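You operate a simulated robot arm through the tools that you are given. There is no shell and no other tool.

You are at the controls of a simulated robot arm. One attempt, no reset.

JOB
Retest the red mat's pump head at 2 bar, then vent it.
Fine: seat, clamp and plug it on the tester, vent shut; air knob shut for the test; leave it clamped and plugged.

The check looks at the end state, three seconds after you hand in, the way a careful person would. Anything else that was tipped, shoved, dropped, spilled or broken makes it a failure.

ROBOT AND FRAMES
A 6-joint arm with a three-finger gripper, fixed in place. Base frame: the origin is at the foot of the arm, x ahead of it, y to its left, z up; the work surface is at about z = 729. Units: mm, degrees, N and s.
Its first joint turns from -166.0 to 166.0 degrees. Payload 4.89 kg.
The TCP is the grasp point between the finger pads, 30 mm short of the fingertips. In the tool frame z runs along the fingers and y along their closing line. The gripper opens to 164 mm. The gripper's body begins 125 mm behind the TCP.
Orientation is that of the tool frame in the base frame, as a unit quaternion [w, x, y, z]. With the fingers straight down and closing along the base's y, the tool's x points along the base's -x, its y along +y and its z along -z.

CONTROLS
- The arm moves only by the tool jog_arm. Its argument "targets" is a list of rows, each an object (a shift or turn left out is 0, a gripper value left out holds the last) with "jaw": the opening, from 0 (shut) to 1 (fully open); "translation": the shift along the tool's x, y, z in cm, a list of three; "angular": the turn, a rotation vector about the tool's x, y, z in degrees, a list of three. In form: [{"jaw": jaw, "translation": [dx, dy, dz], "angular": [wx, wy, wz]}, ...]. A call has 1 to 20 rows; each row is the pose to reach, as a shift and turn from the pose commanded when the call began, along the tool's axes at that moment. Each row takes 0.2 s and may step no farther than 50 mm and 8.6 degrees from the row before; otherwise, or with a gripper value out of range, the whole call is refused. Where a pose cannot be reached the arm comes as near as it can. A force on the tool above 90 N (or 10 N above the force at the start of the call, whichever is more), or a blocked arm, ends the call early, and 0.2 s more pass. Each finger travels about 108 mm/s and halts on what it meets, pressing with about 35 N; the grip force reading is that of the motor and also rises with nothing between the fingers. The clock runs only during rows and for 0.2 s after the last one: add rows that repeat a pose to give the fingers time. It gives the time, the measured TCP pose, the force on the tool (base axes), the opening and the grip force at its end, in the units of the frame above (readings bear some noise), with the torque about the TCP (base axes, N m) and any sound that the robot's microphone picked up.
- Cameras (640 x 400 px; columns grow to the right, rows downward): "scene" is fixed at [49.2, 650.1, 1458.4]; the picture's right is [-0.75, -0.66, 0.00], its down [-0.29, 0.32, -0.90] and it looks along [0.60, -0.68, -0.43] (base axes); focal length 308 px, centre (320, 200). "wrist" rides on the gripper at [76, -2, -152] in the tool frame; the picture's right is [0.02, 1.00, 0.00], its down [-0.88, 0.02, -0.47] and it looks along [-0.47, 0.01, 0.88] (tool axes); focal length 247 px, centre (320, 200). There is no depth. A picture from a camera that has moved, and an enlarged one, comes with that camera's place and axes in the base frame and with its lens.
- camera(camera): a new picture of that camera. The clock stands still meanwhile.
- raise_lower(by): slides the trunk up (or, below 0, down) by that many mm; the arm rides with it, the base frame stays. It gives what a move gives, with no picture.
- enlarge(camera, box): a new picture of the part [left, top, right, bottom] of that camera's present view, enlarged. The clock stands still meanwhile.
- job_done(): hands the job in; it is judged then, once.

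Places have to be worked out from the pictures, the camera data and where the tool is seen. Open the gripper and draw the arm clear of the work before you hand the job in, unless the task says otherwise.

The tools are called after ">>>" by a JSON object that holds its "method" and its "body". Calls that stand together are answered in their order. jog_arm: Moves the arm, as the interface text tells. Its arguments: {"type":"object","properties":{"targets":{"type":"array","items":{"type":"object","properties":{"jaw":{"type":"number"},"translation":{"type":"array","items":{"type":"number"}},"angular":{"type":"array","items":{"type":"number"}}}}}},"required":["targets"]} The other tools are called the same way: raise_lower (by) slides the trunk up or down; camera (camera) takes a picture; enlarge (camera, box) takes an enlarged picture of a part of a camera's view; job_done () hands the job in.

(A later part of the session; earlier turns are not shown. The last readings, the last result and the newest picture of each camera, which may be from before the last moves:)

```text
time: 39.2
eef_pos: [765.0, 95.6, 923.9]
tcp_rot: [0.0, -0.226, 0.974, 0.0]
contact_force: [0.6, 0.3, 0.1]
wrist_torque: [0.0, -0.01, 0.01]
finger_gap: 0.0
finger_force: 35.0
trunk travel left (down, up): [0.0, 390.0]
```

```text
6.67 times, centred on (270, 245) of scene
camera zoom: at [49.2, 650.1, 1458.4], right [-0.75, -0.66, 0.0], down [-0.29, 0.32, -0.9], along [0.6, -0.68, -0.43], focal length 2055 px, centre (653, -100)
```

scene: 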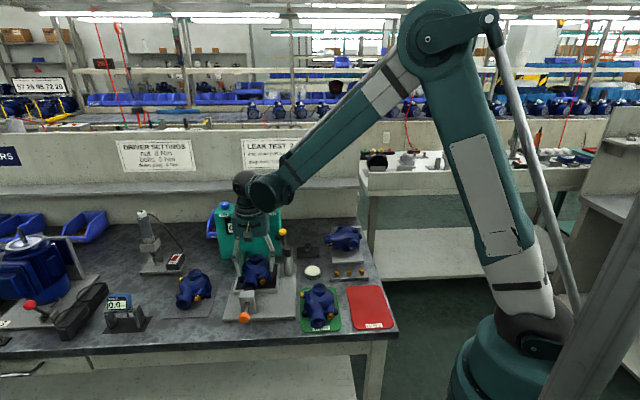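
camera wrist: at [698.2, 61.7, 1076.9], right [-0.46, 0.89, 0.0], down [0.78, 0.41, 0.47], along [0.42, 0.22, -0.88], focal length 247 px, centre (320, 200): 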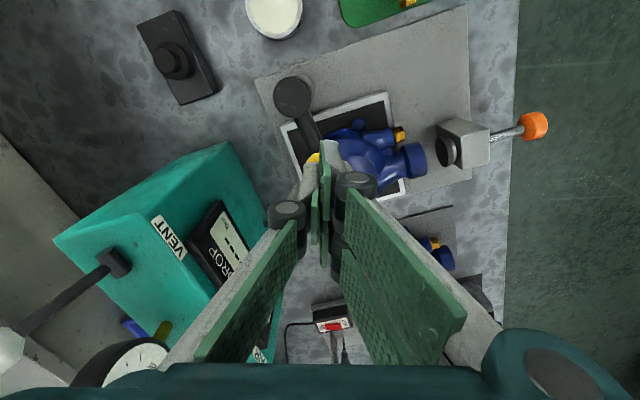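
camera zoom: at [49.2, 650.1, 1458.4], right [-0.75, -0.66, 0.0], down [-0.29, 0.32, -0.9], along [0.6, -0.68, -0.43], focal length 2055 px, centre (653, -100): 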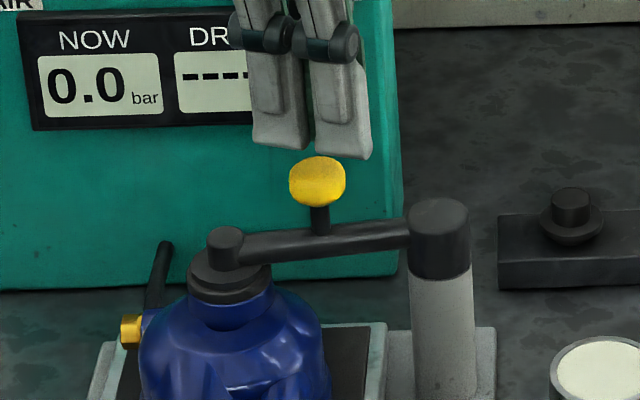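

Before pressing I want to understand the fingertip shape over the knob, so I'll zoom both views.

>>> {"method": "enlarge", "body": {"camera": "wrist", "box": [260, 110, 400, 270]}}

>>> {"method": "enlarge", "body": {"camera": "scene", "box": [255, 190, 295, 250]}}

```text
2.50 times, centred on (330, 190) of wrist
camera zoom: at [698.2, 61.7, 1076.9], right [-0.46, 0.89, 0.0], down [0.78, 0.41, 0.47], along [0.42, 0.22, -0.88], focal length 617 px, centre (295, 225)
```

zoom: 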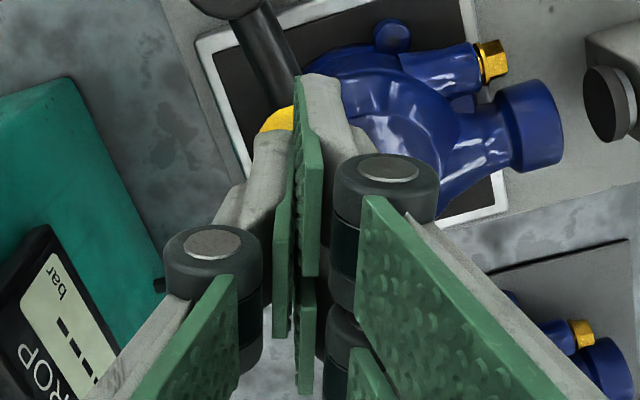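

```text
6.67 times, centred on (275, 220) of scene
camera zoom: at [49.2, 650.1, 1458.4], right [-0.75, -0.66, 0.0], down [-0.29, 0.32, -0.9], along [0.6, -0.68, -0.43], focal length 2055 px, centre (620, 67)
```

zoom: 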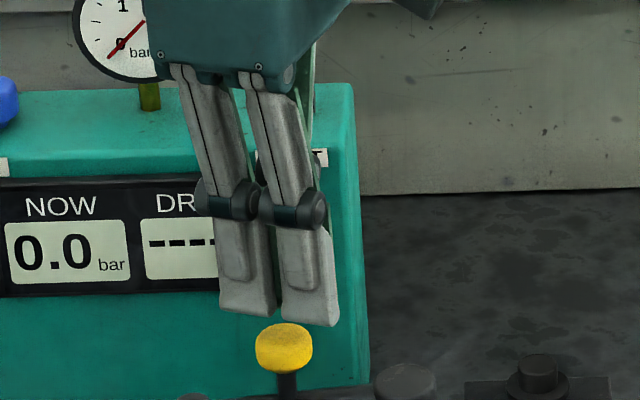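

The knob is centred under the fingertips. Pressing down in small steps and watching force and travel.

>>> {"method": "jog_arm", "body": {"targets": [{"translation": [0, 0, 0.2]}, {"translation": [0, 0, 0.4]}, {"translation": [0, 0, 0.6]}, {"translation": [0, 0, 0.7]}]}}

```text
time: 40.2
eef_pos: [764.5, 96.9, 918.4]
tcp_rot: [0.001, -0.226, 0.974, -0.001]
contact_force: [0.3, -0.5, -0.5]
wrist_torque: [0.02, 0.01, -0.01]
finger_gap: 0.2
finger_force: 34.8
trunk travel left (down, up): [0.0, 390.0]
```

>>> {"method": "jog_arm", "body": {"targets": [{"translation": [0, 0, 0.15]}, {"translation": [0, 0, 0.3]}, {"translation": [0, 0, 0.4]}, {"translation": [0, 0, 0.4]}]}}

```text
time: 41.2
eef_pos: [764.8, 97.8, 913.5]
tcp_rot: [0.0, -0.227, 0.974, -0.001]
contact_force: [-0.5, -0.2, 1.2]
wrist_torque: [-0.01, -0.01, 0.01]
finger_gap: 0.1
finger_force: 34.5
trunk travel left (down, up): [0.0, 390.0]
```

Almost no force yet (1 N) at tip height ≈883. Checking the view before going lower.

>>> {"method": "enlarge", "body": {"camera": "scene", "box": [245, 215, 295, 275]}}

```text
6.67 times, centred on (270, 245) of scene
camera zoom: at [49.2, 650.1, 1458.4], right [-0.75, -0.66, 0.0], down [-0.29, 0.32, -0.9], along [0.6, -0.68, -0.43], focal length 2055 px, centre (653, -100)
```

zoom: 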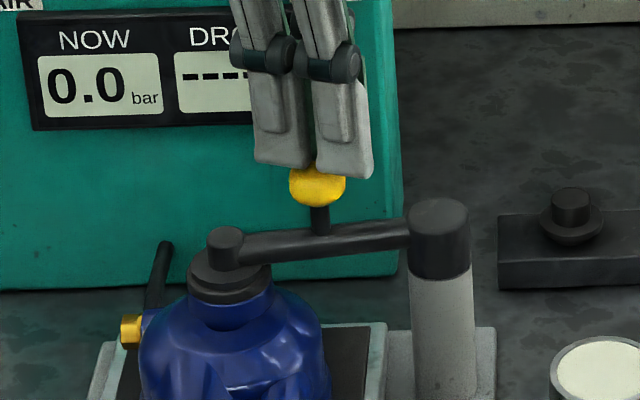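

The tips are just meeting the knob's top. Pressing a few mm further.

>>> {"method": "jog_arm", "body": {"targets": [{"translation": [0, 0, 0.1]}, {"translation": [0, 0, 0.2]}, {"translation": [0, 0, 0.3]}, {"translation": [0, 0, 0.3]}]}}

```text
time: 42.2
eef_pos: [765.7, 95.6, 910.3]
tcp_rot: [0.0, -0.227, 0.974, 0.0]
contact_force: [1.1, -0.2, 4.5]
wrist_torque: [-0.04, -0.03, 0.02]
finger_gap: 5.9
finger_force: 45.0
trunk travel left (down, up): [0.0, 390.0]
```

The domed knob is wedging the fingers apart instead of being pressed. I'll back off, open, straddle and grip the knob, and push down that way.

>>> {"method": "jog_arm", "body": {"targets": [{"jaw": 0.0, "translation": [0, 0, -1.5]}, {"jaw": 0.2, "translation": [0, 0, -2.5]}, {"jaw": 0.4, "translation": [0, 0, -2.5]}, {"jaw": 0.4, "translation": [0, 0, -2.5]}, {"jaw": 0.4, "translation": [0, 0, -1]}, {"jaw": 0.4, "translation": [0, 0, 1.0]}, {"jaw": 0.4, "translation": [0, 0, 1.7]}, {"jaw": 0.4, "translation": [0, 0, 1.7]}]}}

>>> {"method": "camera", "body": {"camera": "wrist"}}

>>> {"method": "enlarge", "body": {"camera": "scene", "box": [245, 215, 295, 275]}}

```text
time: 44.0
eef_pos: [764.5, 96.9, 892.9]
tcp_rot: [0.0, -0.226, 0.974, 0.0]
contact_force: [0.7, -0.2, 0.8]
wrist_torque: [-0.02, 0.02, -0.01]
finger_gap: 65.7
finger_force: 0.0
trunk travel left (down, up): [0.0, 390.0]
```

```text
taken
camera wrist: at [697.5, 61.5, 1046.0], right [-0.46, 0.89, 0.0], down [0.78, 0.41, 0.47], along [0.42, 0.22, -0.88], focal length 247 px, centre (320, 200)
```

wrist: 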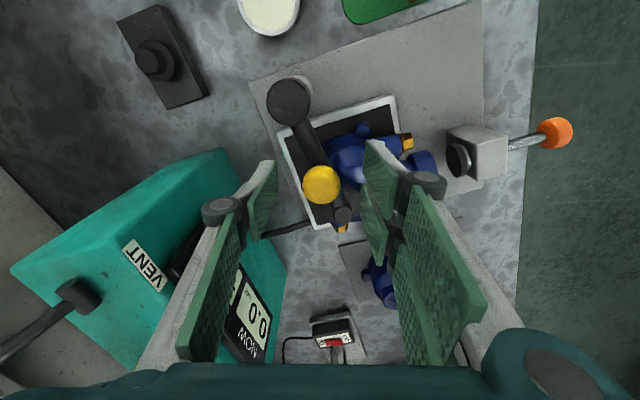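

```text
6.67 times, centred on (270, 245) of scene
camera zoom: at [49.2, 650.1, 1458.4], right [-0.75, -0.66, 0.0], down [-0.29, 0.32, -0.9], along [0.6, -0.68, -0.43], focal length 2055 px, centre (653, -100)
```

zoom: 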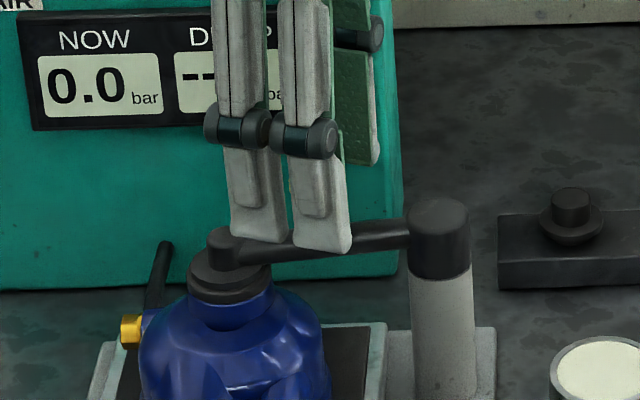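

The knob is centred between the fingers. Gripping it, then pushing down a few mm.

>>> {"method": "jog_arm", "body": {"targets": [{"jaw": 0.2}, {"jaw": 0.08}, {"jaw": 0.08}, {"jaw": 0.08}, {"jaw": 0.08, "translation": [0, 0, 0.15]}, {"jaw": 0.08, "translation": [0, 0, 0.3]}, {"jaw": 0.08, "translation": [0, 0, 0.3]}]}}

```text
time: 45.6
eef_pos: [765.6, 97.8, 892.4]
tcp_rot: [0.0, -0.228, 0.974, 0.0]
contact_force: [6.5, 9.9, 35.9]
wrist_torque: [0.27, -0.24, -0.01]
finger_gap: 27.2
finger_force: 45.1
trunk travel left (down, up): [0.0, 390.0]
```

The knob resists with 36 N at almost no travel. I'll push a little harder to see if it moves or clicks.

>>> {"method": "jog_arm", "body": {"targets": [{"jaw": 0.08, "translation": [0, 0, 0.15]}, {"jaw": 0.08, "translation": [0, 0, 0.3]}, {"jaw": 0.08, "translation": [0, 0, 0.45]}, {"jaw": 0.08, "translation": [0, 0, 0.45]}]}}

>>> {"method": "enlarge", "body": {"camera": "scene", "box": [245, 215, 295, 275]}}

```text
time: 46.6
eef_pos: [764.4, 96.5, 887.2]
tcp_rot: [-0.001, -0.226, 0.974, 0.0]
contact_force: [2.9, 8.1, 34.6]
wrist_torque: [0.17, -0.14, -0.04]
finger_gap: 27.1
finger_force: 45.0
trunk travel left (down, up): [0.0, 390.0]
```

```text
6.67 times, centred on (270, 245) of scene
camera zoom: at [49.2, 650.1, 1458.4], right [-0.75, -0.66, 0.0], down [-0.29, 0.32, -0.9], along [0.6, -0.68, -0.43], focal length 2055 px, centre (653, -100)
```

zoom: 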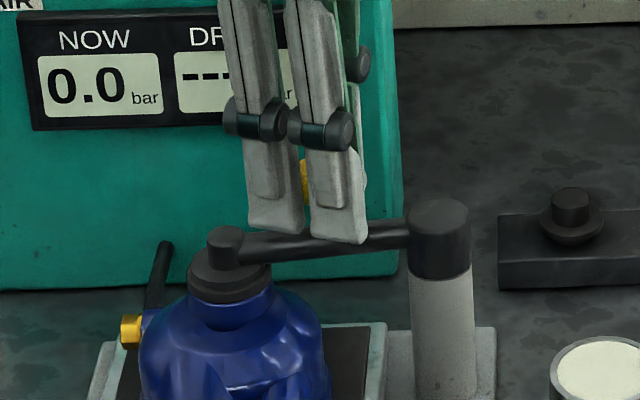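

The grip just slid on the knob at ~35 N while the arm stayed put, so the clamp arm is rigid vertically and the disc already meets the eye. I'll raise back to knob height and test whether the swing has further travel to a stop (pushing −v a few mm).

>>> {"method": "jog_arm", "body": {"targets": [{"jaw": 0.08, "translation": [0, 0, -0.4]}, {"jaw": 0.08, "translation": [0, 0, -0.75]}, {"jaw": 0.08, "translation": [0, 0, -0.75]}]}}

>>> {"method": "jog_arm", "body": {"targets": [{"jaw": 0.08, "translation": [0.05, 0.15, 0]}, {"jaw": 0.08, "translation": [0.1, 0.3, 0]}, {"jaw": 0.08, "translation": [0.16, 0.47, 0]}, {"jaw": 0.08, "translation": [0.16, 0.47, 0]}]}}

>>> {"method": "enlarge", "body": {"camera": "scene", "box": [245, 215, 295, 275]}}

```text
time: 47.4
eef_pos: [766.3, 96.5, 891.6]
tcp_rot: [-0.001, -0.226, 0.974, 0.0]
contact_force: [1.0, 2.2, -38.8]
wrist_torque: [-0.04, 0.07, 0.04]
finger_gap: 27.2
finger_force: 44.6
trunk travel left (down, up): [0.0, 390.0]
```

```text
time: 48.4
eef_pos: [764.3, 98.1, 892.7]
tcp_rot: [0.0, -0.226, 0.974, 0.0]
contact_force: [44.1, -31.8, -16.0]
wrist_torque: [-0.61, -0.91, 0.11]
finger_gap: 27.5
finger_force: 45.0
trunk travel left (down, up): [0.0, 390.0]
```

```text
6.67 times, centred on (270, 245) of scene
camera zoom: at [49.2, 650.1, 1458.4], right [-0.75, -0.66, 0.0], down [-0.29, 0.32, -0.9], along [0.6, -0.68, -0.43], focal length 2055 px, centre (653, -100)
```

zoom: 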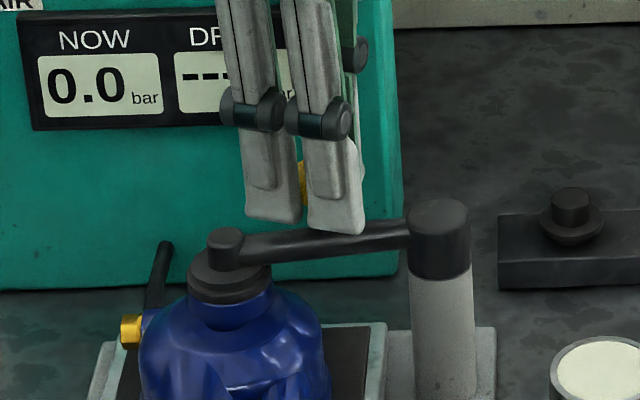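

The swing is now hard against its stop (54 N reaction), so the clamp arm is fully home over the eye. Relaxing the push, opening and rising clear.

>>> {"method": "jog_arm", "body": {"targets": [{"jaw": 0.08, "translation": [-0.08, -0.2, 0]}, {"jaw": 0.08, "translation": [-0.1, -0.3, 0]}, {"jaw": 0.25, "translation": [-0.1, -0.3, 0]}, {"jaw": 0.42, "translation": [-0.1, -0.3, 0]}, {"jaw": 0.42, "translation": [-0.1, -0.3, 0]}, {"jaw": 0.42, "translation": [-0.1, -0.3, -3]}, {"jaw": 0.42, "translation": [-0.1, -0.3, -7]}, {"jaw": 0.42, "translation": [-0.1, -0.3, -9]}, {"jaw": 0.42, "translation": [-0.1, -0.3, -9]}]}}

>>> {"method": "camera", "body": {"camera": "wrist"}}

>>> {"method": "enlarge", "body": {"camera": "wrist", "box": [290, 110, 390, 210]}}

>>> {"method": "enlarge", "body": {"camera": "scene", "box": [245, 235, 290, 280]}}

```text
time: 50.4
eef_pos: [763.2, 96.6, 983.6]
tcp_rot: [0.0, -0.227, 0.974, 0.0]
contact_force: [0.7, 0.1, -0.9]
wrist_torque: [-0.01, 0.04, 0.03]
finger_gap: 68.6
finger_force: 0.1
trunk travel left (down, up): [0.0, 390.0]
```

```text
taken
camera wrist: at [696.0, 62.6, 1136.0], right [-0.46, 0.89, 0.0], down [0.78, 0.41, 0.47], along [0.42, 0.22, -0.88], focal length 247 px, centre (320, 200)
```

wrist: 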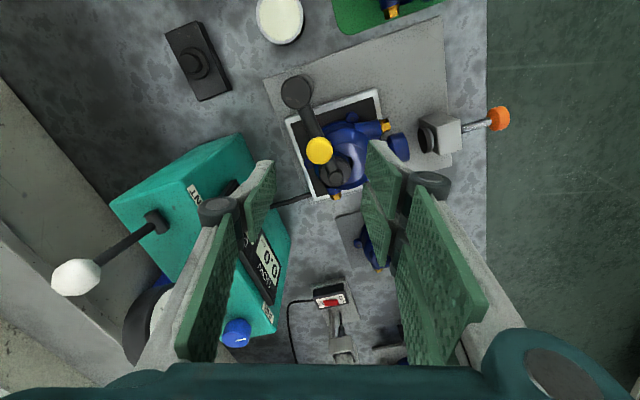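

```text
4.00 times, centred on (340, 160) of wrist
camera zoom: at [696.0, 62.6, 1136.0], right [-0.46, 0.89, 0.0], down [0.78, 0.41, 0.47], along [0.42, 0.22, -0.88], focal length 988 px, centre (240, 360)
```

zoom: 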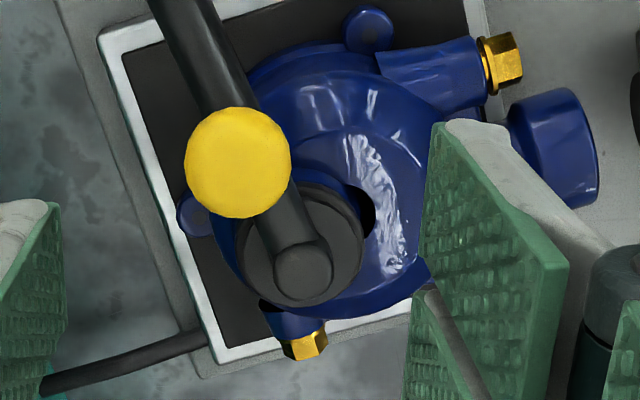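

```text
8.89 times, centred on (268, 258) of scene
camera zoom: at [49.2, 650.1, 1458.4], right [-0.75, -0.66, 0.0], down [-0.29, 0.32, -0.9], along [0.6, -0.68, -0.43], focal length 2740 px, centre (787, -311)
```

zoom: 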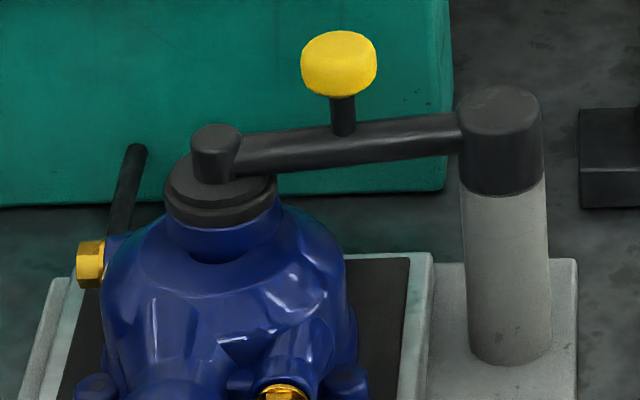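

The clamp disc is seated on the eye. Next the orange plug plunger (ball near u≈669, v≈232, z≈786): moving to just in front of it with fingers closed, turning so the flat of a finger faces +v.

>>> {"method": "jog_arm", "body": {"targets": [{"jaw": 0.2, "translation": [0.45, 4.0, 0], "angular": [0, 0, -2.7]}, {"jaw": 0.0, "translation": [0.9, 8.5, 0], "angular": [0, 0, -5.4]}, {"jaw": 0.0, "translation": [1.4, 13, 0], "angular": [0, 0, -8.1]}, {"jaw": 0.0, "translation": [1.9, 17.5, 0], "angular": [0, 0, -10.8]}, {"jaw": 0.0, "translation": [2.4, 22, 0], "angular": [0, 0, -13.5]}, {"jaw": 0.0, "translation": [2.8, 26, 0], "angular": [0, 0, -16.2]}, {"jaw": 0.0, "translation": [2.99, 27.85, 0], "angular": [0, 0, -18.7]}, {"jaw": 0.0, "translation": [2.99, 27.85, 0], "angular": [0, 0, -18.7]}]}}

>>> {"method": "camera", "body": {"camera": "wrist"}}

>>> {"method": "camera", "body": {"camera": "scene"}}

```text
time: 52.2
eef_pos: [613.6, 335.1, 982.2]
tcp_rot: [-0.001, -0.382, 0.924, 0.0]
contact_force: [-0.2, 0.0, 0.3]
wrist_torque: [0.07, 0.03, -0.02]
finger_gap: 0.1
finger_force: 34.7
trunk travel left (down, up): [0.0, 390.0]
```

```text
taken
camera wrist: at [561.2, 280.1, 1135.7], right [-0.72, 0.69, 0.0], down [0.61, 0.64, 0.47], along [0.33, 0.34, -0.88], focal length 247 px, centre (320, 200)
```

wrist: 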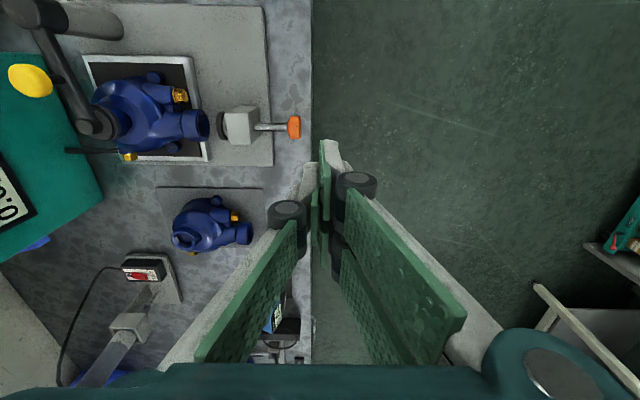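

```text
taken
```

scene: 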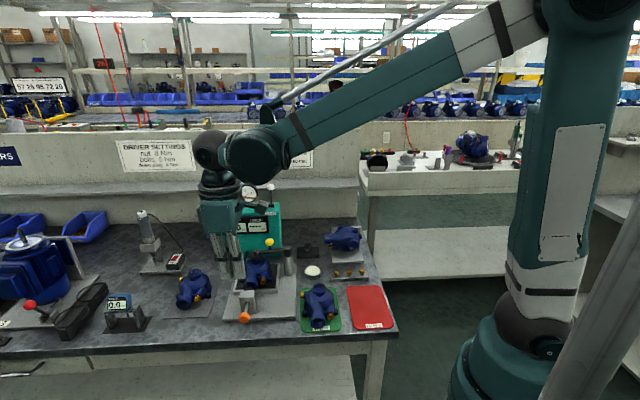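

A fine side view: the plunger disc faces the outlet with a small gap. Zooming to measure ball, disc and gap.

>>> {"method": "enlarge", "body": {"camera": "wrist", "box": [170, 80, 330, 180]}}

```text
4.00 times, centred on (250, 130) of wrist
camera zoom: at [561.2, 280.1, 1135.7], right [-0.72, 0.69, 0.0], down [0.61, 0.64, 0.47], along [0.33, 0.34, -0.88], focal length 988 px, centre (600, 480)
```

zoom: 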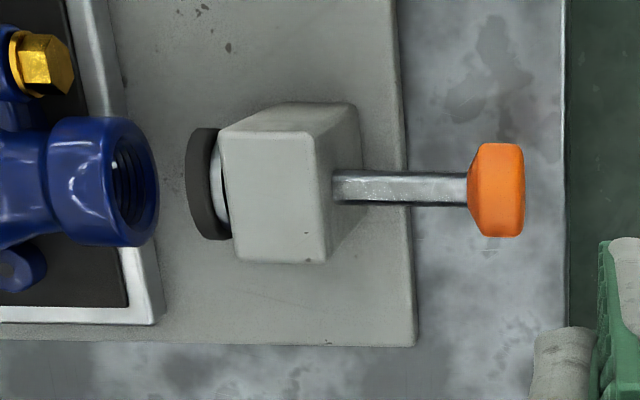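

The plug gap is ~18 mm and the axes align within ~1 mm. Descending in front of the orange knob (off the table edge), to TCP z≈797.

>>> {"method": "jog_arm", "body": {"targets": [{"translation": [0.1, 0, 4.5]}, {"translation": [0.2, 0, 9]}, {"translation": [0.3, 0, 13.5]}, {"translation": [0.3, 0, 16.5]}, {"translation": [0.3, 0, 18.5]}, {"translation": [0.3, 0, 18.5]}]}}

>>> {"method": "camera", "body": {"camera": "wrist"}}

>>> {"method": "enlarge", "body": {"camera": "scene", "box": [200, 240, 300, 340]}}

```text
time: 53.6
eef_pos: [611.6, 332.1, 798.3]
tcp_rot: [0.0, -0.382, 0.924, 0.001]
contact_force: [-1.1, -0.1, 0.2]
wrist_torque: [0.04, -0.03, 0.02]
finger_gap: 0.0
finger_force: 34.8
trunk travel left (down, up): [0.0, 390.0]
```

```text
taken
camera wrist: at [558.8, 277.6, 950.7], right [-0.72, 0.69, 0.0], down [0.61, 0.64, 0.47], along [0.33, 0.34, -0.88], focal length 247 px, centre (320, 200)
```

wrist: 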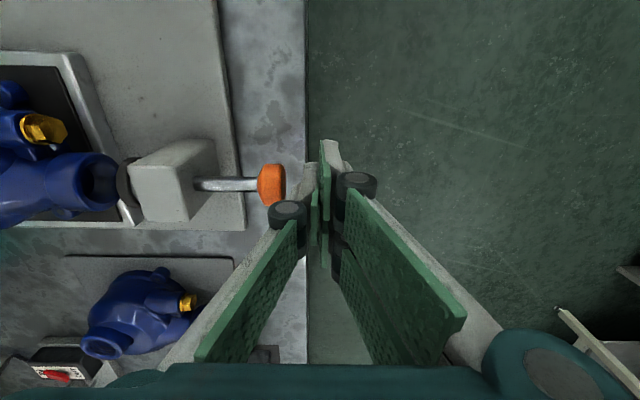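

```text
4.00 times, centred on (250, 290) of scene
camera zoom: at [49.2, 650.1, 1458.4], right [-0.75, -0.66, 0.0], down [-0.29, 0.32, -0.9], along [0.6, -0.68, -0.43], focal length 1233 px, centre (600, -160)
```

zoom: 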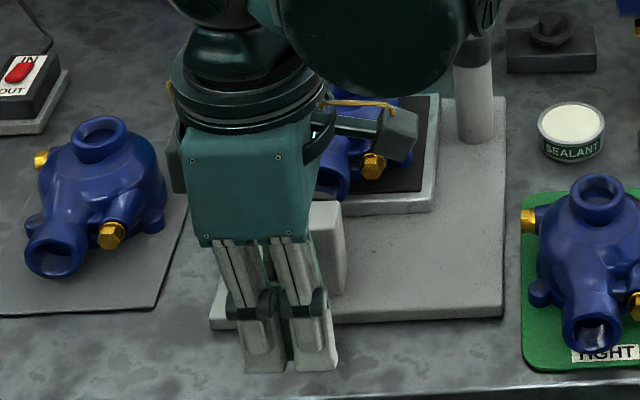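

Finger is about 15 mm in front of the knob. Pushing in +v gradually.

>>> {"method": "jog_arm", "body": {"targets": [{"translation": [0, -0.5, 0]}, {"translation": [0, -1.0, 0]}, {"translation": [0, -1.4, 0]}, {"translation": [0, -1.8, 0]}, {"translation": [0, -1.8, 0]}]}}

>>> {"method": "camera", "body": {"camera": "wrist"}}

```text
time: 54.8
eef_pos: [624.1, 320.4, 798.8]
tcp_rot: [0.0, -0.382, 0.924, 0.0]
contact_force: [-1.7, 2.6, 1.4]
wrist_torque: [0.04, -0.01, 0.03]
finger_gap: 0.2
finger_force: 34.8
trunk travel left (down, up): [0.0, 390.0]
```

```text
taken
camera wrist: at [572.0, 264.9, 951.1], right [-0.72, 0.69, 0.0], down [0.61, 0.64, 0.47], along [0.33, 0.34, -0.88], focal length 247 px, centre (320, 200)
```

wrist: 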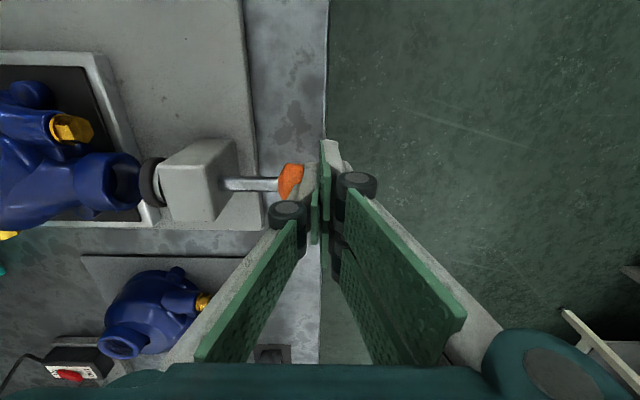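

Contact with the knob (about 3 N). Continuing the push toward the outlet.

>>> {"method": "jog_arm", "body": {"targets": [{"translation": [0, -0.3, 0]}, {"translation": [0, -0.6, 0]}, {"translation": [0, -0.9, 0]}, {"translation": [0, -1.2, 0]}, {"translation": [0, -1.2, 0]}]}}

>>> {"method": "enlarge", "body": {"camera": "wrist", "box": [40, 90, 340, 270]}}

```text
time: 56.0
eef_pos: [633.3, 311.0, 798.0]
tcp_rot: [0.0, -0.382, 0.924, 0.001]
contact_force: [0.3, 0.2, -0.1]
wrist_torque: [-0.04, 0.0, -0.03]
finger_gap: 0.0
finger_force: 35.5
trunk travel left (down, up): [0.0, 390.0]
```

```text
2.13 times, centred on (190, 180) of wrist
camera zoom: at [580.5, 256.5, 950.7], right [-0.72, 0.69, 0.0], down [0.61, 0.64, 0.47], along [0.33, 0.34, -0.88], focal length 527 px, centre (597, 243)
```

zoom: 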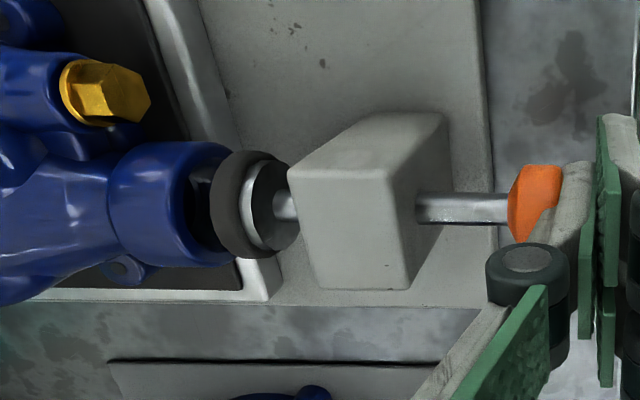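

The plunger slides freely and the disc is almost at the outlet. Continuing in small steps until it seats.

>>> {"method": "jog_arm", "body": {"targets": [{"translation": [0, -0.15, 0]}, {"translation": [0, -0.3, 0]}, {"translation": [0, -0.45, 0]}, {"translation": [0, -0.6, 0]}, {"translation": [0, -0.6, 0]}]}}

>>> {"method": "enlarge", "body": {"camera": "wrist", "box": [40, 90, 340, 270]}}

```text
time: 57.2
eef_pos: [636.6, 306.6, 798.1]
tcp_rot: [0.0, -0.382, 0.924, 0.0]
contact_force: [-0.5, 0.2, -0.5]
wrist_torque: [0.0, 0.01, 0.03]
finger_gap: 0.1
finger_force: 35.3
trunk travel left (down, up): [0.0, 390.0]
```

```text
2.13 times, centred on (190, 180) of wrist
camera zoom: at [584.7, 252.2, 951.0], right [-0.72, 0.69, 0.0], down [0.61, 0.64, 0.47], along [0.33, 0.34, -0.88], focal length 527 px, centre (597, 243)
```

zoom: 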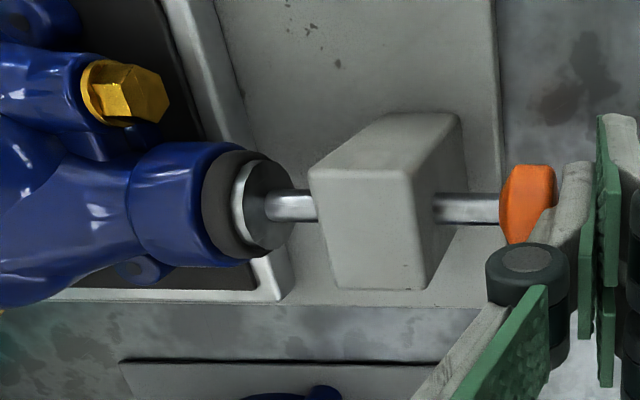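

The disc now appears to meet the collar. Pressing a little more to feel it seat.

>>> {"method": "jog_arm", "body": {"targets": [{"translation": [0, -0.1, 0]}, {"translation": [0, -0.2, 0]}, {"translation": [0, -0.3, 0]}, {"translation": [0, -0.3, 0]}]}}

>>> {"method": "enlarge", "body": {"camera": "wrist", "box": [40, 90, 340, 270]}}

```text
time: 58.2
eef_pos: [638.5, 305.2, 798.2]
tcp_rot: [0.0, -0.382, 0.924, 0.001]
contact_force: [-0.4, 0.0, -0.3]
wrist_torque: [0.0, 0.03, 0.0]
finger_gap: 0.1
finger_force: 34.6
trunk travel left (down, up): [0.0, 390.0]
```

```text
2.13 times, centred on (190, 180) of wrist
camera zoom: at [586.8, 250.2, 951.3], right [-0.72, 0.69, 0.0], down [0.61, 0.64, 0.47], along [0.33, 0.34, -0.88], focal length 527 px, centre (597, 243)
```

zoom: 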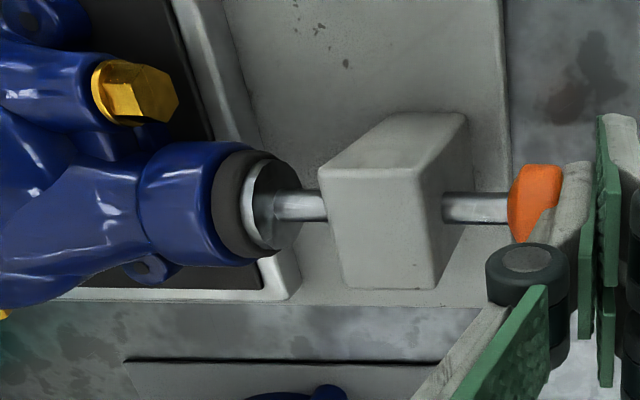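

It seems the plunger snapped home (like the clamp's detent). One more small push to confirm it's against the outlet.

>>> {"method": "jog_arm", "body": {"targets": [{"translation": [0, -0.1, 0]}, {"translation": [0, -0.2, 0]}, {"translation": [0, -0.2, 0]}]}}

>>> {"method": "enlarge", "body": {"camera": "wrist", "box": [40, 90, 340, 270]}}

```text
time: 59.0
eef_pos: [639.9, 304.9, 800.4]
tcp_rot: [0.001, -0.383, 0.924, 0.0]
contact_force: [-14.9, 15.0, -1.5]
wrist_torque: [0.27, 0.32, 0.09]
finger_gap: 0.0
finger_force: 35.1
trunk travel left (down, up): [0.0, 390.0]
```

```text
2.13 times, centred on (190, 180) of wrist
camera zoom: at [587.4, 249.6, 951.4], right [-0.72, 0.69, 0.0], down [0.61, 0.64, 0.47], along [0.33, 0.34, -0.88], focal length 527 px, centre (597, 243)
```

zoom: 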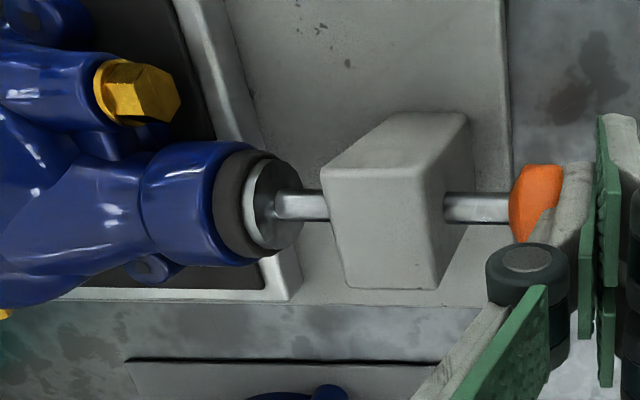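

Now it pushes back with ~21 N: the plug is seated on the outlet. Backing off and rising clear.

>>> {"method": "jog_arm", "body": {"targets": [{"translation": [0, 1.0, 0]}, {"translation": [0, 3.0, 0]}, {"translation": [0, 5.0, -1]}, {"translation": [0, 5.0, -5.5]}, {"translation": [0, 5.0, -10]}, {"translation": [0, 5.0, -14.5]}, {"translation": [0, 5.0, -19]}, {"translation": [0, 5.0, -23]}, {"translation": [0, 5.0, -23]}]}}

>>> {"method": "camera", "body": {"camera": "wrist"}}

>>> {"method": "enlarge", "body": {"camera": "wrist", "box": [40, 70, 340, 250]}}

>>> {"method": "camera", "body": {"camera": "scene"}}

```text
time: 61.0
eef_pos: [607.2, 338.0, 1027.9]
tcp_rot: [0.0, -0.382, 0.924, 0.001]
contact_force: [0.3, 0.6, -0.3]
wrist_torque: [0.0, 0.01, -0.02]
finger_gap: 0.0
finger_force: 35.0
trunk travel left (down, up): [0.0, 390.0]
```

```text
taken
camera wrist: at [553.2, 283.7, 1181.5], right [-0.72, 0.69, 0.0], down [0.61, 0.64, 0.47], along [0.33, 0.34, -0.88], focal length 247 px, centre (320, 200)
```

wrist: 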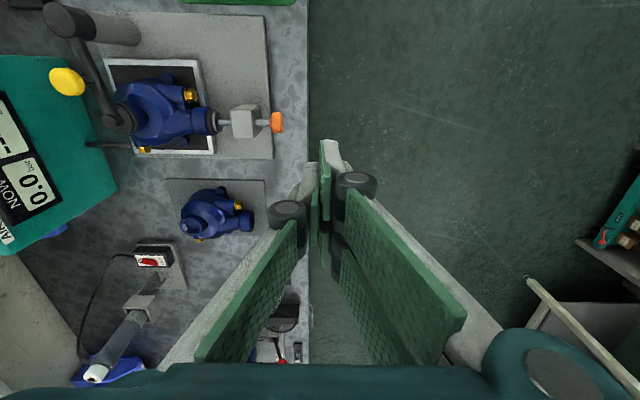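

```text
2.13 times, centred on (190, 160) of wrist
camera zoom: at [553.2, 283.7, 1181.5], right [-0.72, 0.69, 0.0], down [0.61, 0.64, 0.47], along [0.33, 0.34, -0.88], focal length 527 px, centre (597, 285)
```

zoom: 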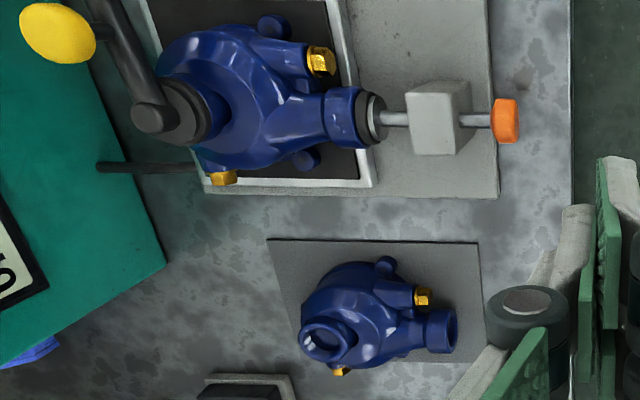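

```text
taken
```

scene: 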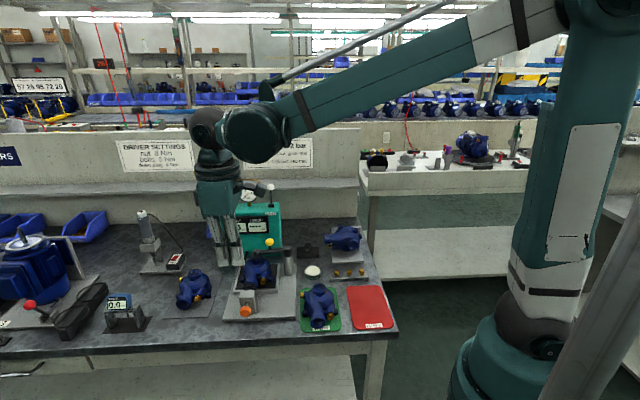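

The plug is seated and the head is still square on the pad. Now the vent lever: white ball near (u≈612, v≈666, z≈997), leaning back. Moving high over the box with open fingers for a close side view.

>>> {"method": "jog_arm", "body": {"targets": [{"translation": [0, 0, -4.5]}, {"translation": [0, 0, -9.2]}, {"translation": [0.6, -4.7, -9.2]}, {"translation": [1.2, -9.4, -9.2]}, {"translation": [1.8, -14.1, -9.2]}, {"translation": [2.4, -18.8, -9.2]}, {"translation": [3.0, -23.5, -9.2]}, {"translation": [3.6, -28.2, -9.2]}, {"translation": [4.2, -32.9, -9.2]}, {"translation": [4.8, -37.6, -9.2]}, {"translation": [5.4, -42.0, -9.2]}, {"translation": [6.2, -46.5, -9.2]}, {"translation": [6.2, -46.5, -9.2]}]}}

>>> {"method": "camera", "body": {"camera": "wrist"}}

>>> {"method": "camera", "body": {"camera": "scene"}}

```text
time: 63.8
eef_pos: [889.6, -33.6, 1119.4]
tcp_rot: [0.0, -0.382, 0.924, 0.0]
contact_force: [0.0, 0.4, -1.3]
wrist_torque: [-0.07, -0.04, -0.02]
finger_gap: 0.1
finger_force: 34.9
trunk travel left (down, up): [0.0, 390.0]
```

```text
taken
camera wrist: at [837.4, -88.8, 1271.4], right [-0.72, 0.69, 0.0], down [0.61, 0.64, 0.47], along [0.33, 0.34, -0.88], focal length 247 px, centre (320, 200)
```

wrist: 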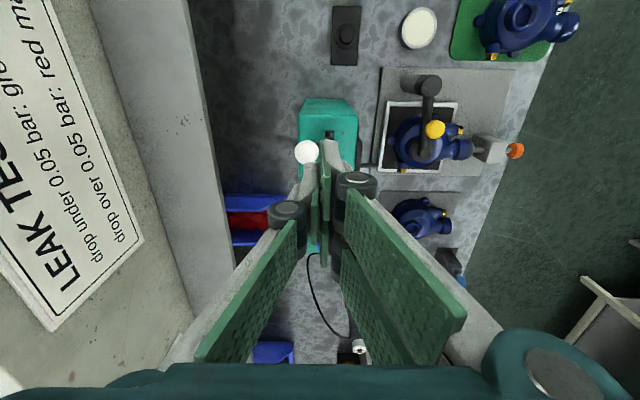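

```text
taken
```

scene: 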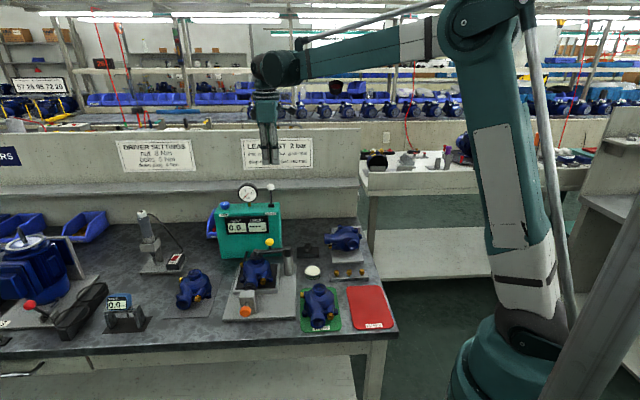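

Reached. Zooming into the tester's top from the scene camera, and the wrist view of the lever.

>>> {"method": "enlarge", "body": {"camera": "scene", "box": [210, 175, 290, 240]}}

>>> {"method": "enlarge", "body": {"camera": "wrist", "box": [260, 80, 380, 200]}}

```text
6.15 times, centred on (250, 208) of scene
camera zoom: at [49.2, 650.1, 1458.4], right [-0.75, -0.66, 0.0], down [-0.29, 0.32, -0.9], along [0.6, -0.68, -0.43], focal length 1897 px, centre (751, 154)
```

zoom: 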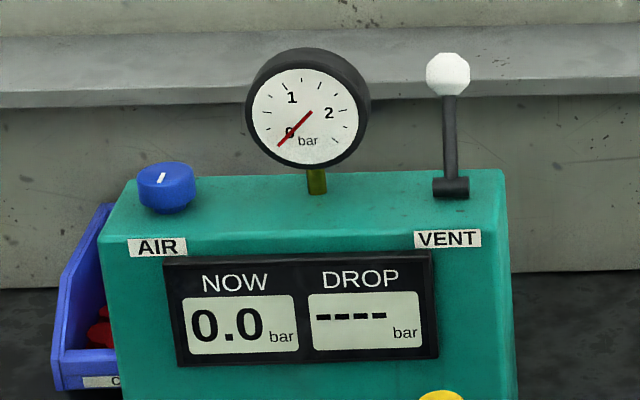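

```text
3.33 times, centred on (320, 140) of wrist
camera zoom: at [837.4, -88.8, 1271.4], right [-0.72, 0.69, 0.0], down [0.61, 0.64, 0.47], along [0.33, 0.34, -0.88], focal length 823 px, centre (320, 400)
```

zoom: 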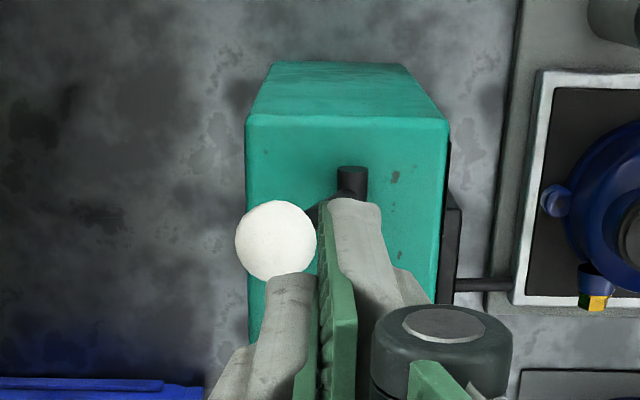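

The lever pivots near (610,641,937) and leans back ~25° with the ball at (613.6,668.5,997). It's likely in the open position, so I'll go behind the ball and push it forward to shut the vent (pressure will confirm which way is shut).

>>> {"method": "jog_arm", "body": {"targets": [{"jaw": 0.0, "translation": [-0.2, -2.5, 0]}, {"jaw": 0.0, "translation": [-0.2, -5.0, 0]}, {"jaw": 0.0, "translation": [-0.2, -5.0, 4]}, {"jaw": 0.0, "translation": [-0.2, -5.0, 8]}, {"jaw": 0.0, "translation": [-0.2, -5.0, 10.9]}, {"jaw": 0.0, "translation": [-0.2, -5.0, 10.9]}]}}

>>> {"method": "camera", "body": {"camera": "wrist"}}

>>> {"method": "enlarge", "body": {"camera": "scene", "box": [210, 145, 310, 225]}}

```text
time: 65.2
eef_pos: [928.0, -68.6, 1012.0]
tcp_rot: [0.0, -0.382, 0.924, 0.0]
contact_force: [0.2, 0.1, -0.3]
wrist_torque: [0.0, -0.02, 0.02]
finger_gap: 0.0
finger_force: 34.4
trunk travel left (down, up): [0.0, 390.0]
```

```text
taken
camera wrist: at [874.8, -123.2, 1163.5], right [-0.72, 0.69, 0.0], down [0.61, 0.64, 0.47], along [0.33, 0.34, -0.88], focal length 247 px, centre (320, 200)
```

wrist: 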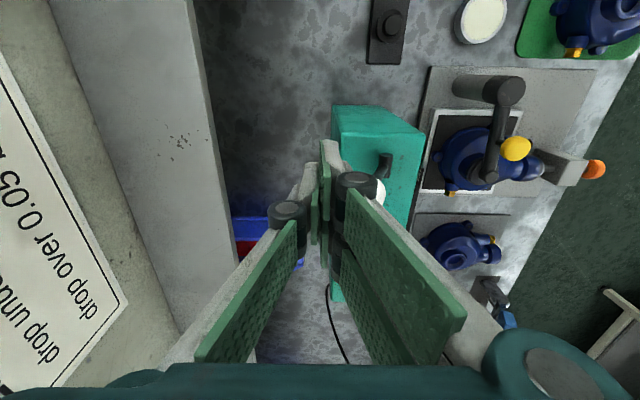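

```text
5.00 times, centred on (260, 185) of scene
camera zoom: at [49.2, 650.1, 1458.4], right [-0.75, -0.66, 0.0], down [-0.29, 0.32, -0.9], along [0.6, -0.68, -0.43], focal length 1541 px, centre (620, 275)
```

zoom: 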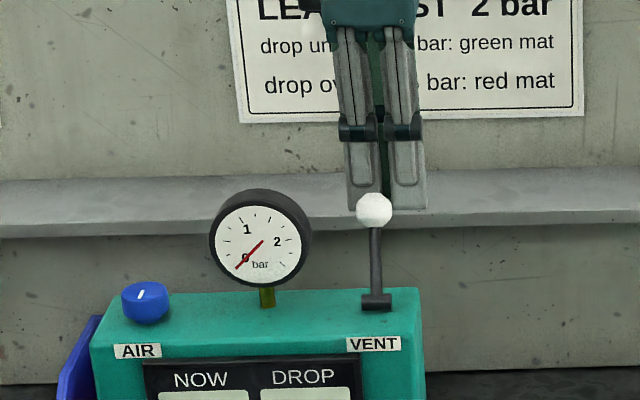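

Fingers are behind the ball. Pushing the lever forward (−v).

>>> {"method": "jog_arm", "body": {"targets": [{"translation": [0, 0.8, 0]}, {"translation": [0, 1.6, 0]}, {"translation": [0, 2.4, 0]}, {"translation": [0, 3.2, 0]}, {"translation": [0, 4.0, 0]}, {"translation": [0, 4.0, 0]}]}}

>>> {"method": "enlarge", "body": {"camera": "scene", "box": [210, 145, 310, 245]}}

>>> {"method": "enlarge", "body": {"camera": "wrist", "box": [260, 80, 440, 260]}}

```text
time: 66.6
eef_pos: [899.1, -39.8, 1011.3]
tcp_rot: [0.0, -0.381, 0.924, 0.0]
contact_force: [-0.5, -0.1, 0.1]
wrist_torque: [0.05, 0.01, -0.05]
finger_gap: 0.1
finger_force: 35.3
trunk travel left (down, up): [0.0, 390.0]
```

```text
4.00 times, centred on (260, 195) of scene
camera zoom: at [49.2, 650.1, 1458.4], right [-0.75, -0.66, 0.0], down [-0.29, 0.32, -0.9], along [0.6, -0.68, -0.43], focal length 1233 px, centre (560, 220)
```

zoom: 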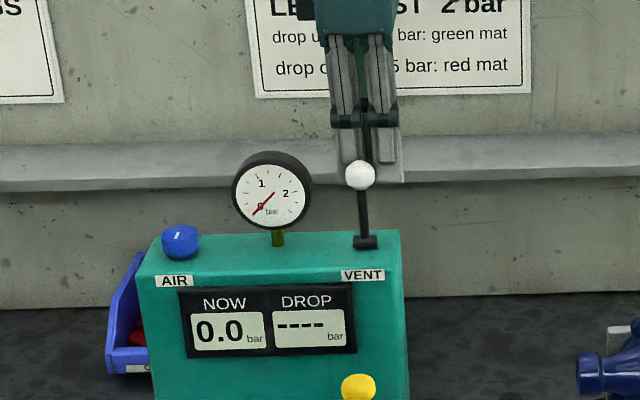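

```text
2.22 times, centred on (350, 170) of wrist
camera zoom: at [846.3, -94.6, 1164.2], right [-0.72, 0.69, 0.0], down [0.61, 0.64, 0.47], along [0.33, 0.34, -0.88], focal length 549 px, centre (253, 267)
```

zoom: 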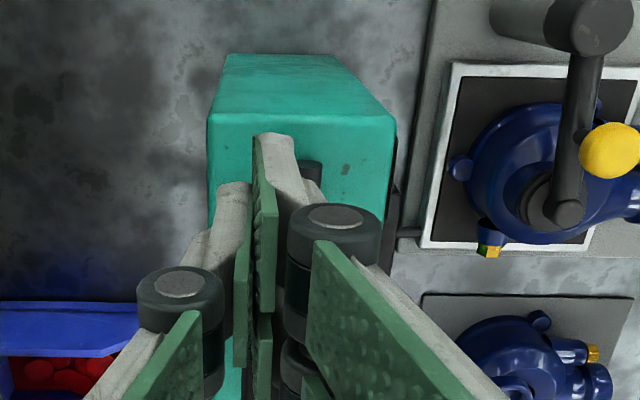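

The lever follows easily and is about upright now. Continuing to push forward until it stops.

>>> {"method": "jog_arm", "body": {"targets": [{"translation": [0, 0.7, 0]}, {"translation": [0, 1.4, 0]}, {"translation": [0, 2.0, 0]}, {"translation": [0, 2.6, 0]}, {"translation": [0, 2.6, 0]}]}}

>>> {"method": "enlarge", "body": {"camera": "scene", "box": [210, 145, 310, 245]}}

```text
time: 67.8
eef_pos: [881.2, -20.7, 1011.5]
tcp_rot: [0.0, -0.382, 0.924, 0.0]
contact_force: [-0.3, -0.5, 0.7]
wrist_torque: [0.06, 0.0, 0.01]
finger_gap: 0.0
finger_force: 35.0
trunk travel left (down, up): [0.0, 390.0]
```

```text
4.00 times, centred on (260, 195) of scene
camera zoom: at [49.2, 650.1, 1458.4], right [-0.75, -0.66, 0.0], down [-0.29, 0.32, -0.9], along [0.6, -0.68, -0.43], focal length 1233 px, centre (560, 220)
```

zoom: 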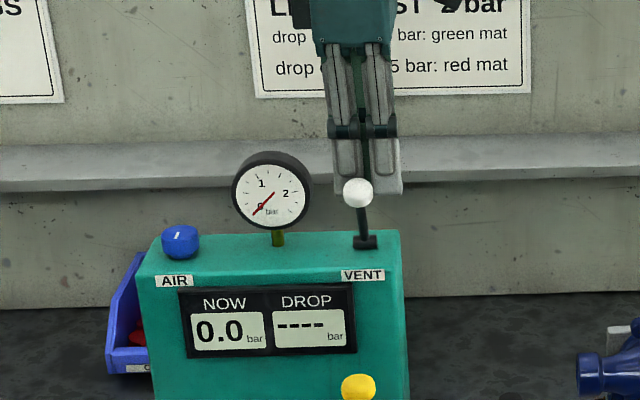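

The lever is now leaning forward. Pushing a bit more to find its stop.

>>> {"method": "jog_arm", "body": {"targets": [{"translation": [0, 0.4, 0]}, {"translation": [0, 0.8, 0]}, {"translation": [0, 1.2, 0]}, {"translation": [0, 1.2, 0]}]}}

>>> {"method": "enlarge", "body": {"camera": "scene", "box": [210, 145, 310, 245]}}

>>> {"method": "camera", "body": {"camera": "wrist"}}

```text
time: 68.8
eef_pos: [877.5, -19.4, 1011.6]
tcp_rot: [0.003, -0.38, 0.925, -0.004]
contact_force: [36.8, -30.9, -1.0]
wrist_torque: [-0.44, -0.55, -0.45]
finger_gap: 0.0
finger_force: 35.1
trunk travel left (down, up): [0.0, 390.0]
stopped in row 4: the force on the tool passed its limit at 91 N (the readings are from after the stop); the commanded pose is now the measured one
```

```text
4.00 times, centred on (260, 195) of scene
camera zoom: at [49.2, 650.1, 1458.4], right [-0.75, -0.66, 0.0], down [-0.29, 0.32, -0.9], along [0.6, -0.68, -0.43], focal length 1233 px, centre (560, 220)
```

zoom: 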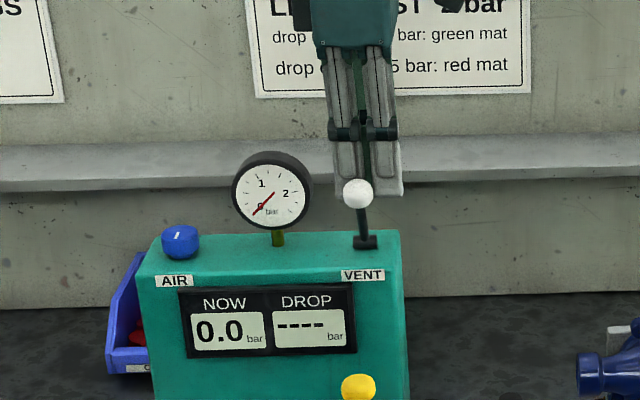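

```text
taken
camera wrist: at [823.2, -73.2, 1163.3], right [-0.72, 0.7, -0.01], down [0.61, 0.64, 0.47], along [0.34, 0.34, -0.88], focal length 247 px, centre (320, 200)
```

wrist: 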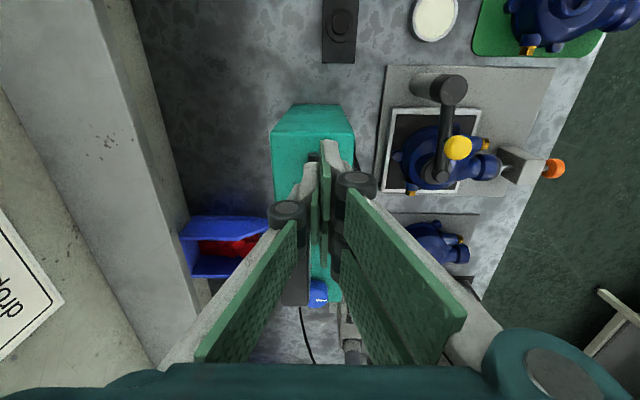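

The lever is firmly at its forward stop (91 N cut-off). Backing off, rising above the gauge, and moving toward the AIR knob for a close look.

>>> {"method": "jog_arm", "body": {"targets": [{"translation": [0, -1.5, 0]}, {"translation": [0, -3.5, 0]}, {"translation": [0, -3.5, -4]}, {"translation": [0, -3.5, -8]}, {"translation": [0, -3.0, -11]}, {"translation": [-3, -2.0, -11]}, {"translation": [-6, -1.0, -11]}, {"translation": [-9, 0, -11]}, {"translation": [-9, 0, -11]}]}}

>>> {"method": "camera", "body": {"camera": "wrist"}}

>>> {"method": "enlarge", "body": {"camera": "scene", "box": [205, 175, 295, 245]}}

```text
time: 70.8
eef_pos: [937.5, 48.0, 1122.2]
tcp_rot: [0.002, -0.381, 0.925, -0.002]
contact_force: [0.3, -1.4, 0.1]
wrist_torque: [0.09, 0.02, 0.01]
finger_gap: 0.1
finger_force: 34.7
trunk travel left (down, up): [0.0, 390.0]
```

```text
taken
camera wrist: at [884.6, -6.0, 1274.3], right [-0.72, 0.69, -0.01], down [0.61, 0.64, 0.47], along [0.33, 0.34, -0.88], focal length 247 px, centre (320, 200)
```

wrist: 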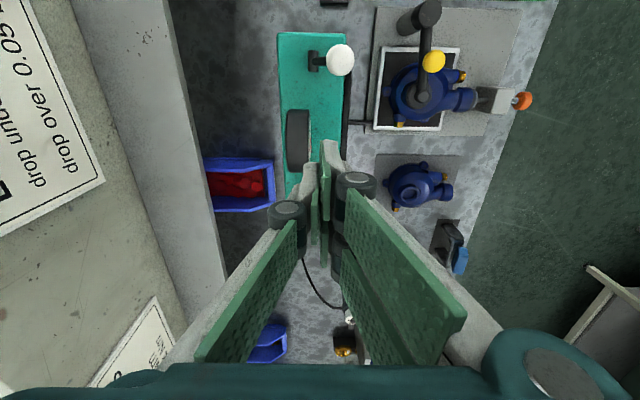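

```text
5.71 times, centred on (250, 210) of scene
camera zoom: at [49.2, 650.1, 1458.4], right [-0.75, -0.66, 0.0], down [-0.29, 0.32, -0.9], along [0.6, -0.68, -0.43], focal length 1761 px, centre (720, 143)
```

zoom: 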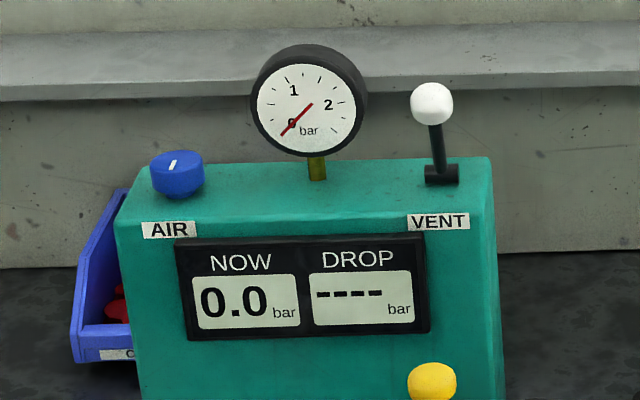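

The lever is now forward. Zooming on the AIR knob to read its pointer.

>>> {"method": "enlarge", "body": {"camera": "scene", "box": [222, 196, 246, 214]}}

```text
16.00 times, centred on (234, 205) of scene
camera zoom: at [49.2, 650.1, 1458.4], right [-0.75, -0.66, 0.0], down [-0.29, 0.32, -0.9], along [0.6, -0.68, -0.43], focal length 4931 px, centre (1696, 120)
```

zoom: 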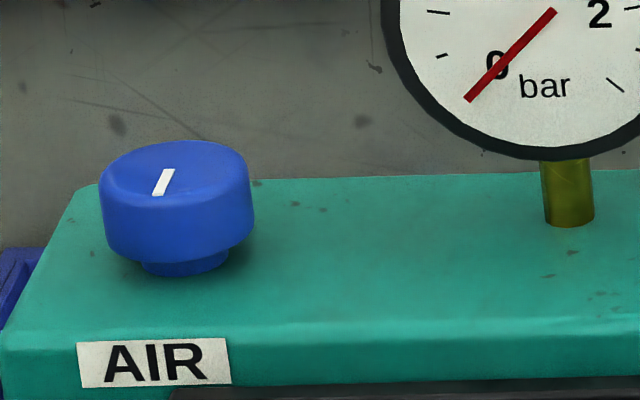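

The knob (~36 mm) points toward the front, about 17° to the left; NOW is still 0.0, so air is shut. It's at radius ~1004 mm, so I'll raise the trunk to get more horizontal reach.

>>> {"method": "raise_lower", "body": {"by": 230}}

```text
time: 73.2
eef_pos: [938.9, 50.1, 1352.0]
tcp_rot: [0.001, -0.381, 0.925, -0.002]
contact_force: [0.2, 0.2, 0.3]
wrist_torque: [0.01, 0.0, 0.01]
finger_gap: 0.0
finger_force: 34.7
trunk travel left (down, up): [-230.0, 160.0]
```

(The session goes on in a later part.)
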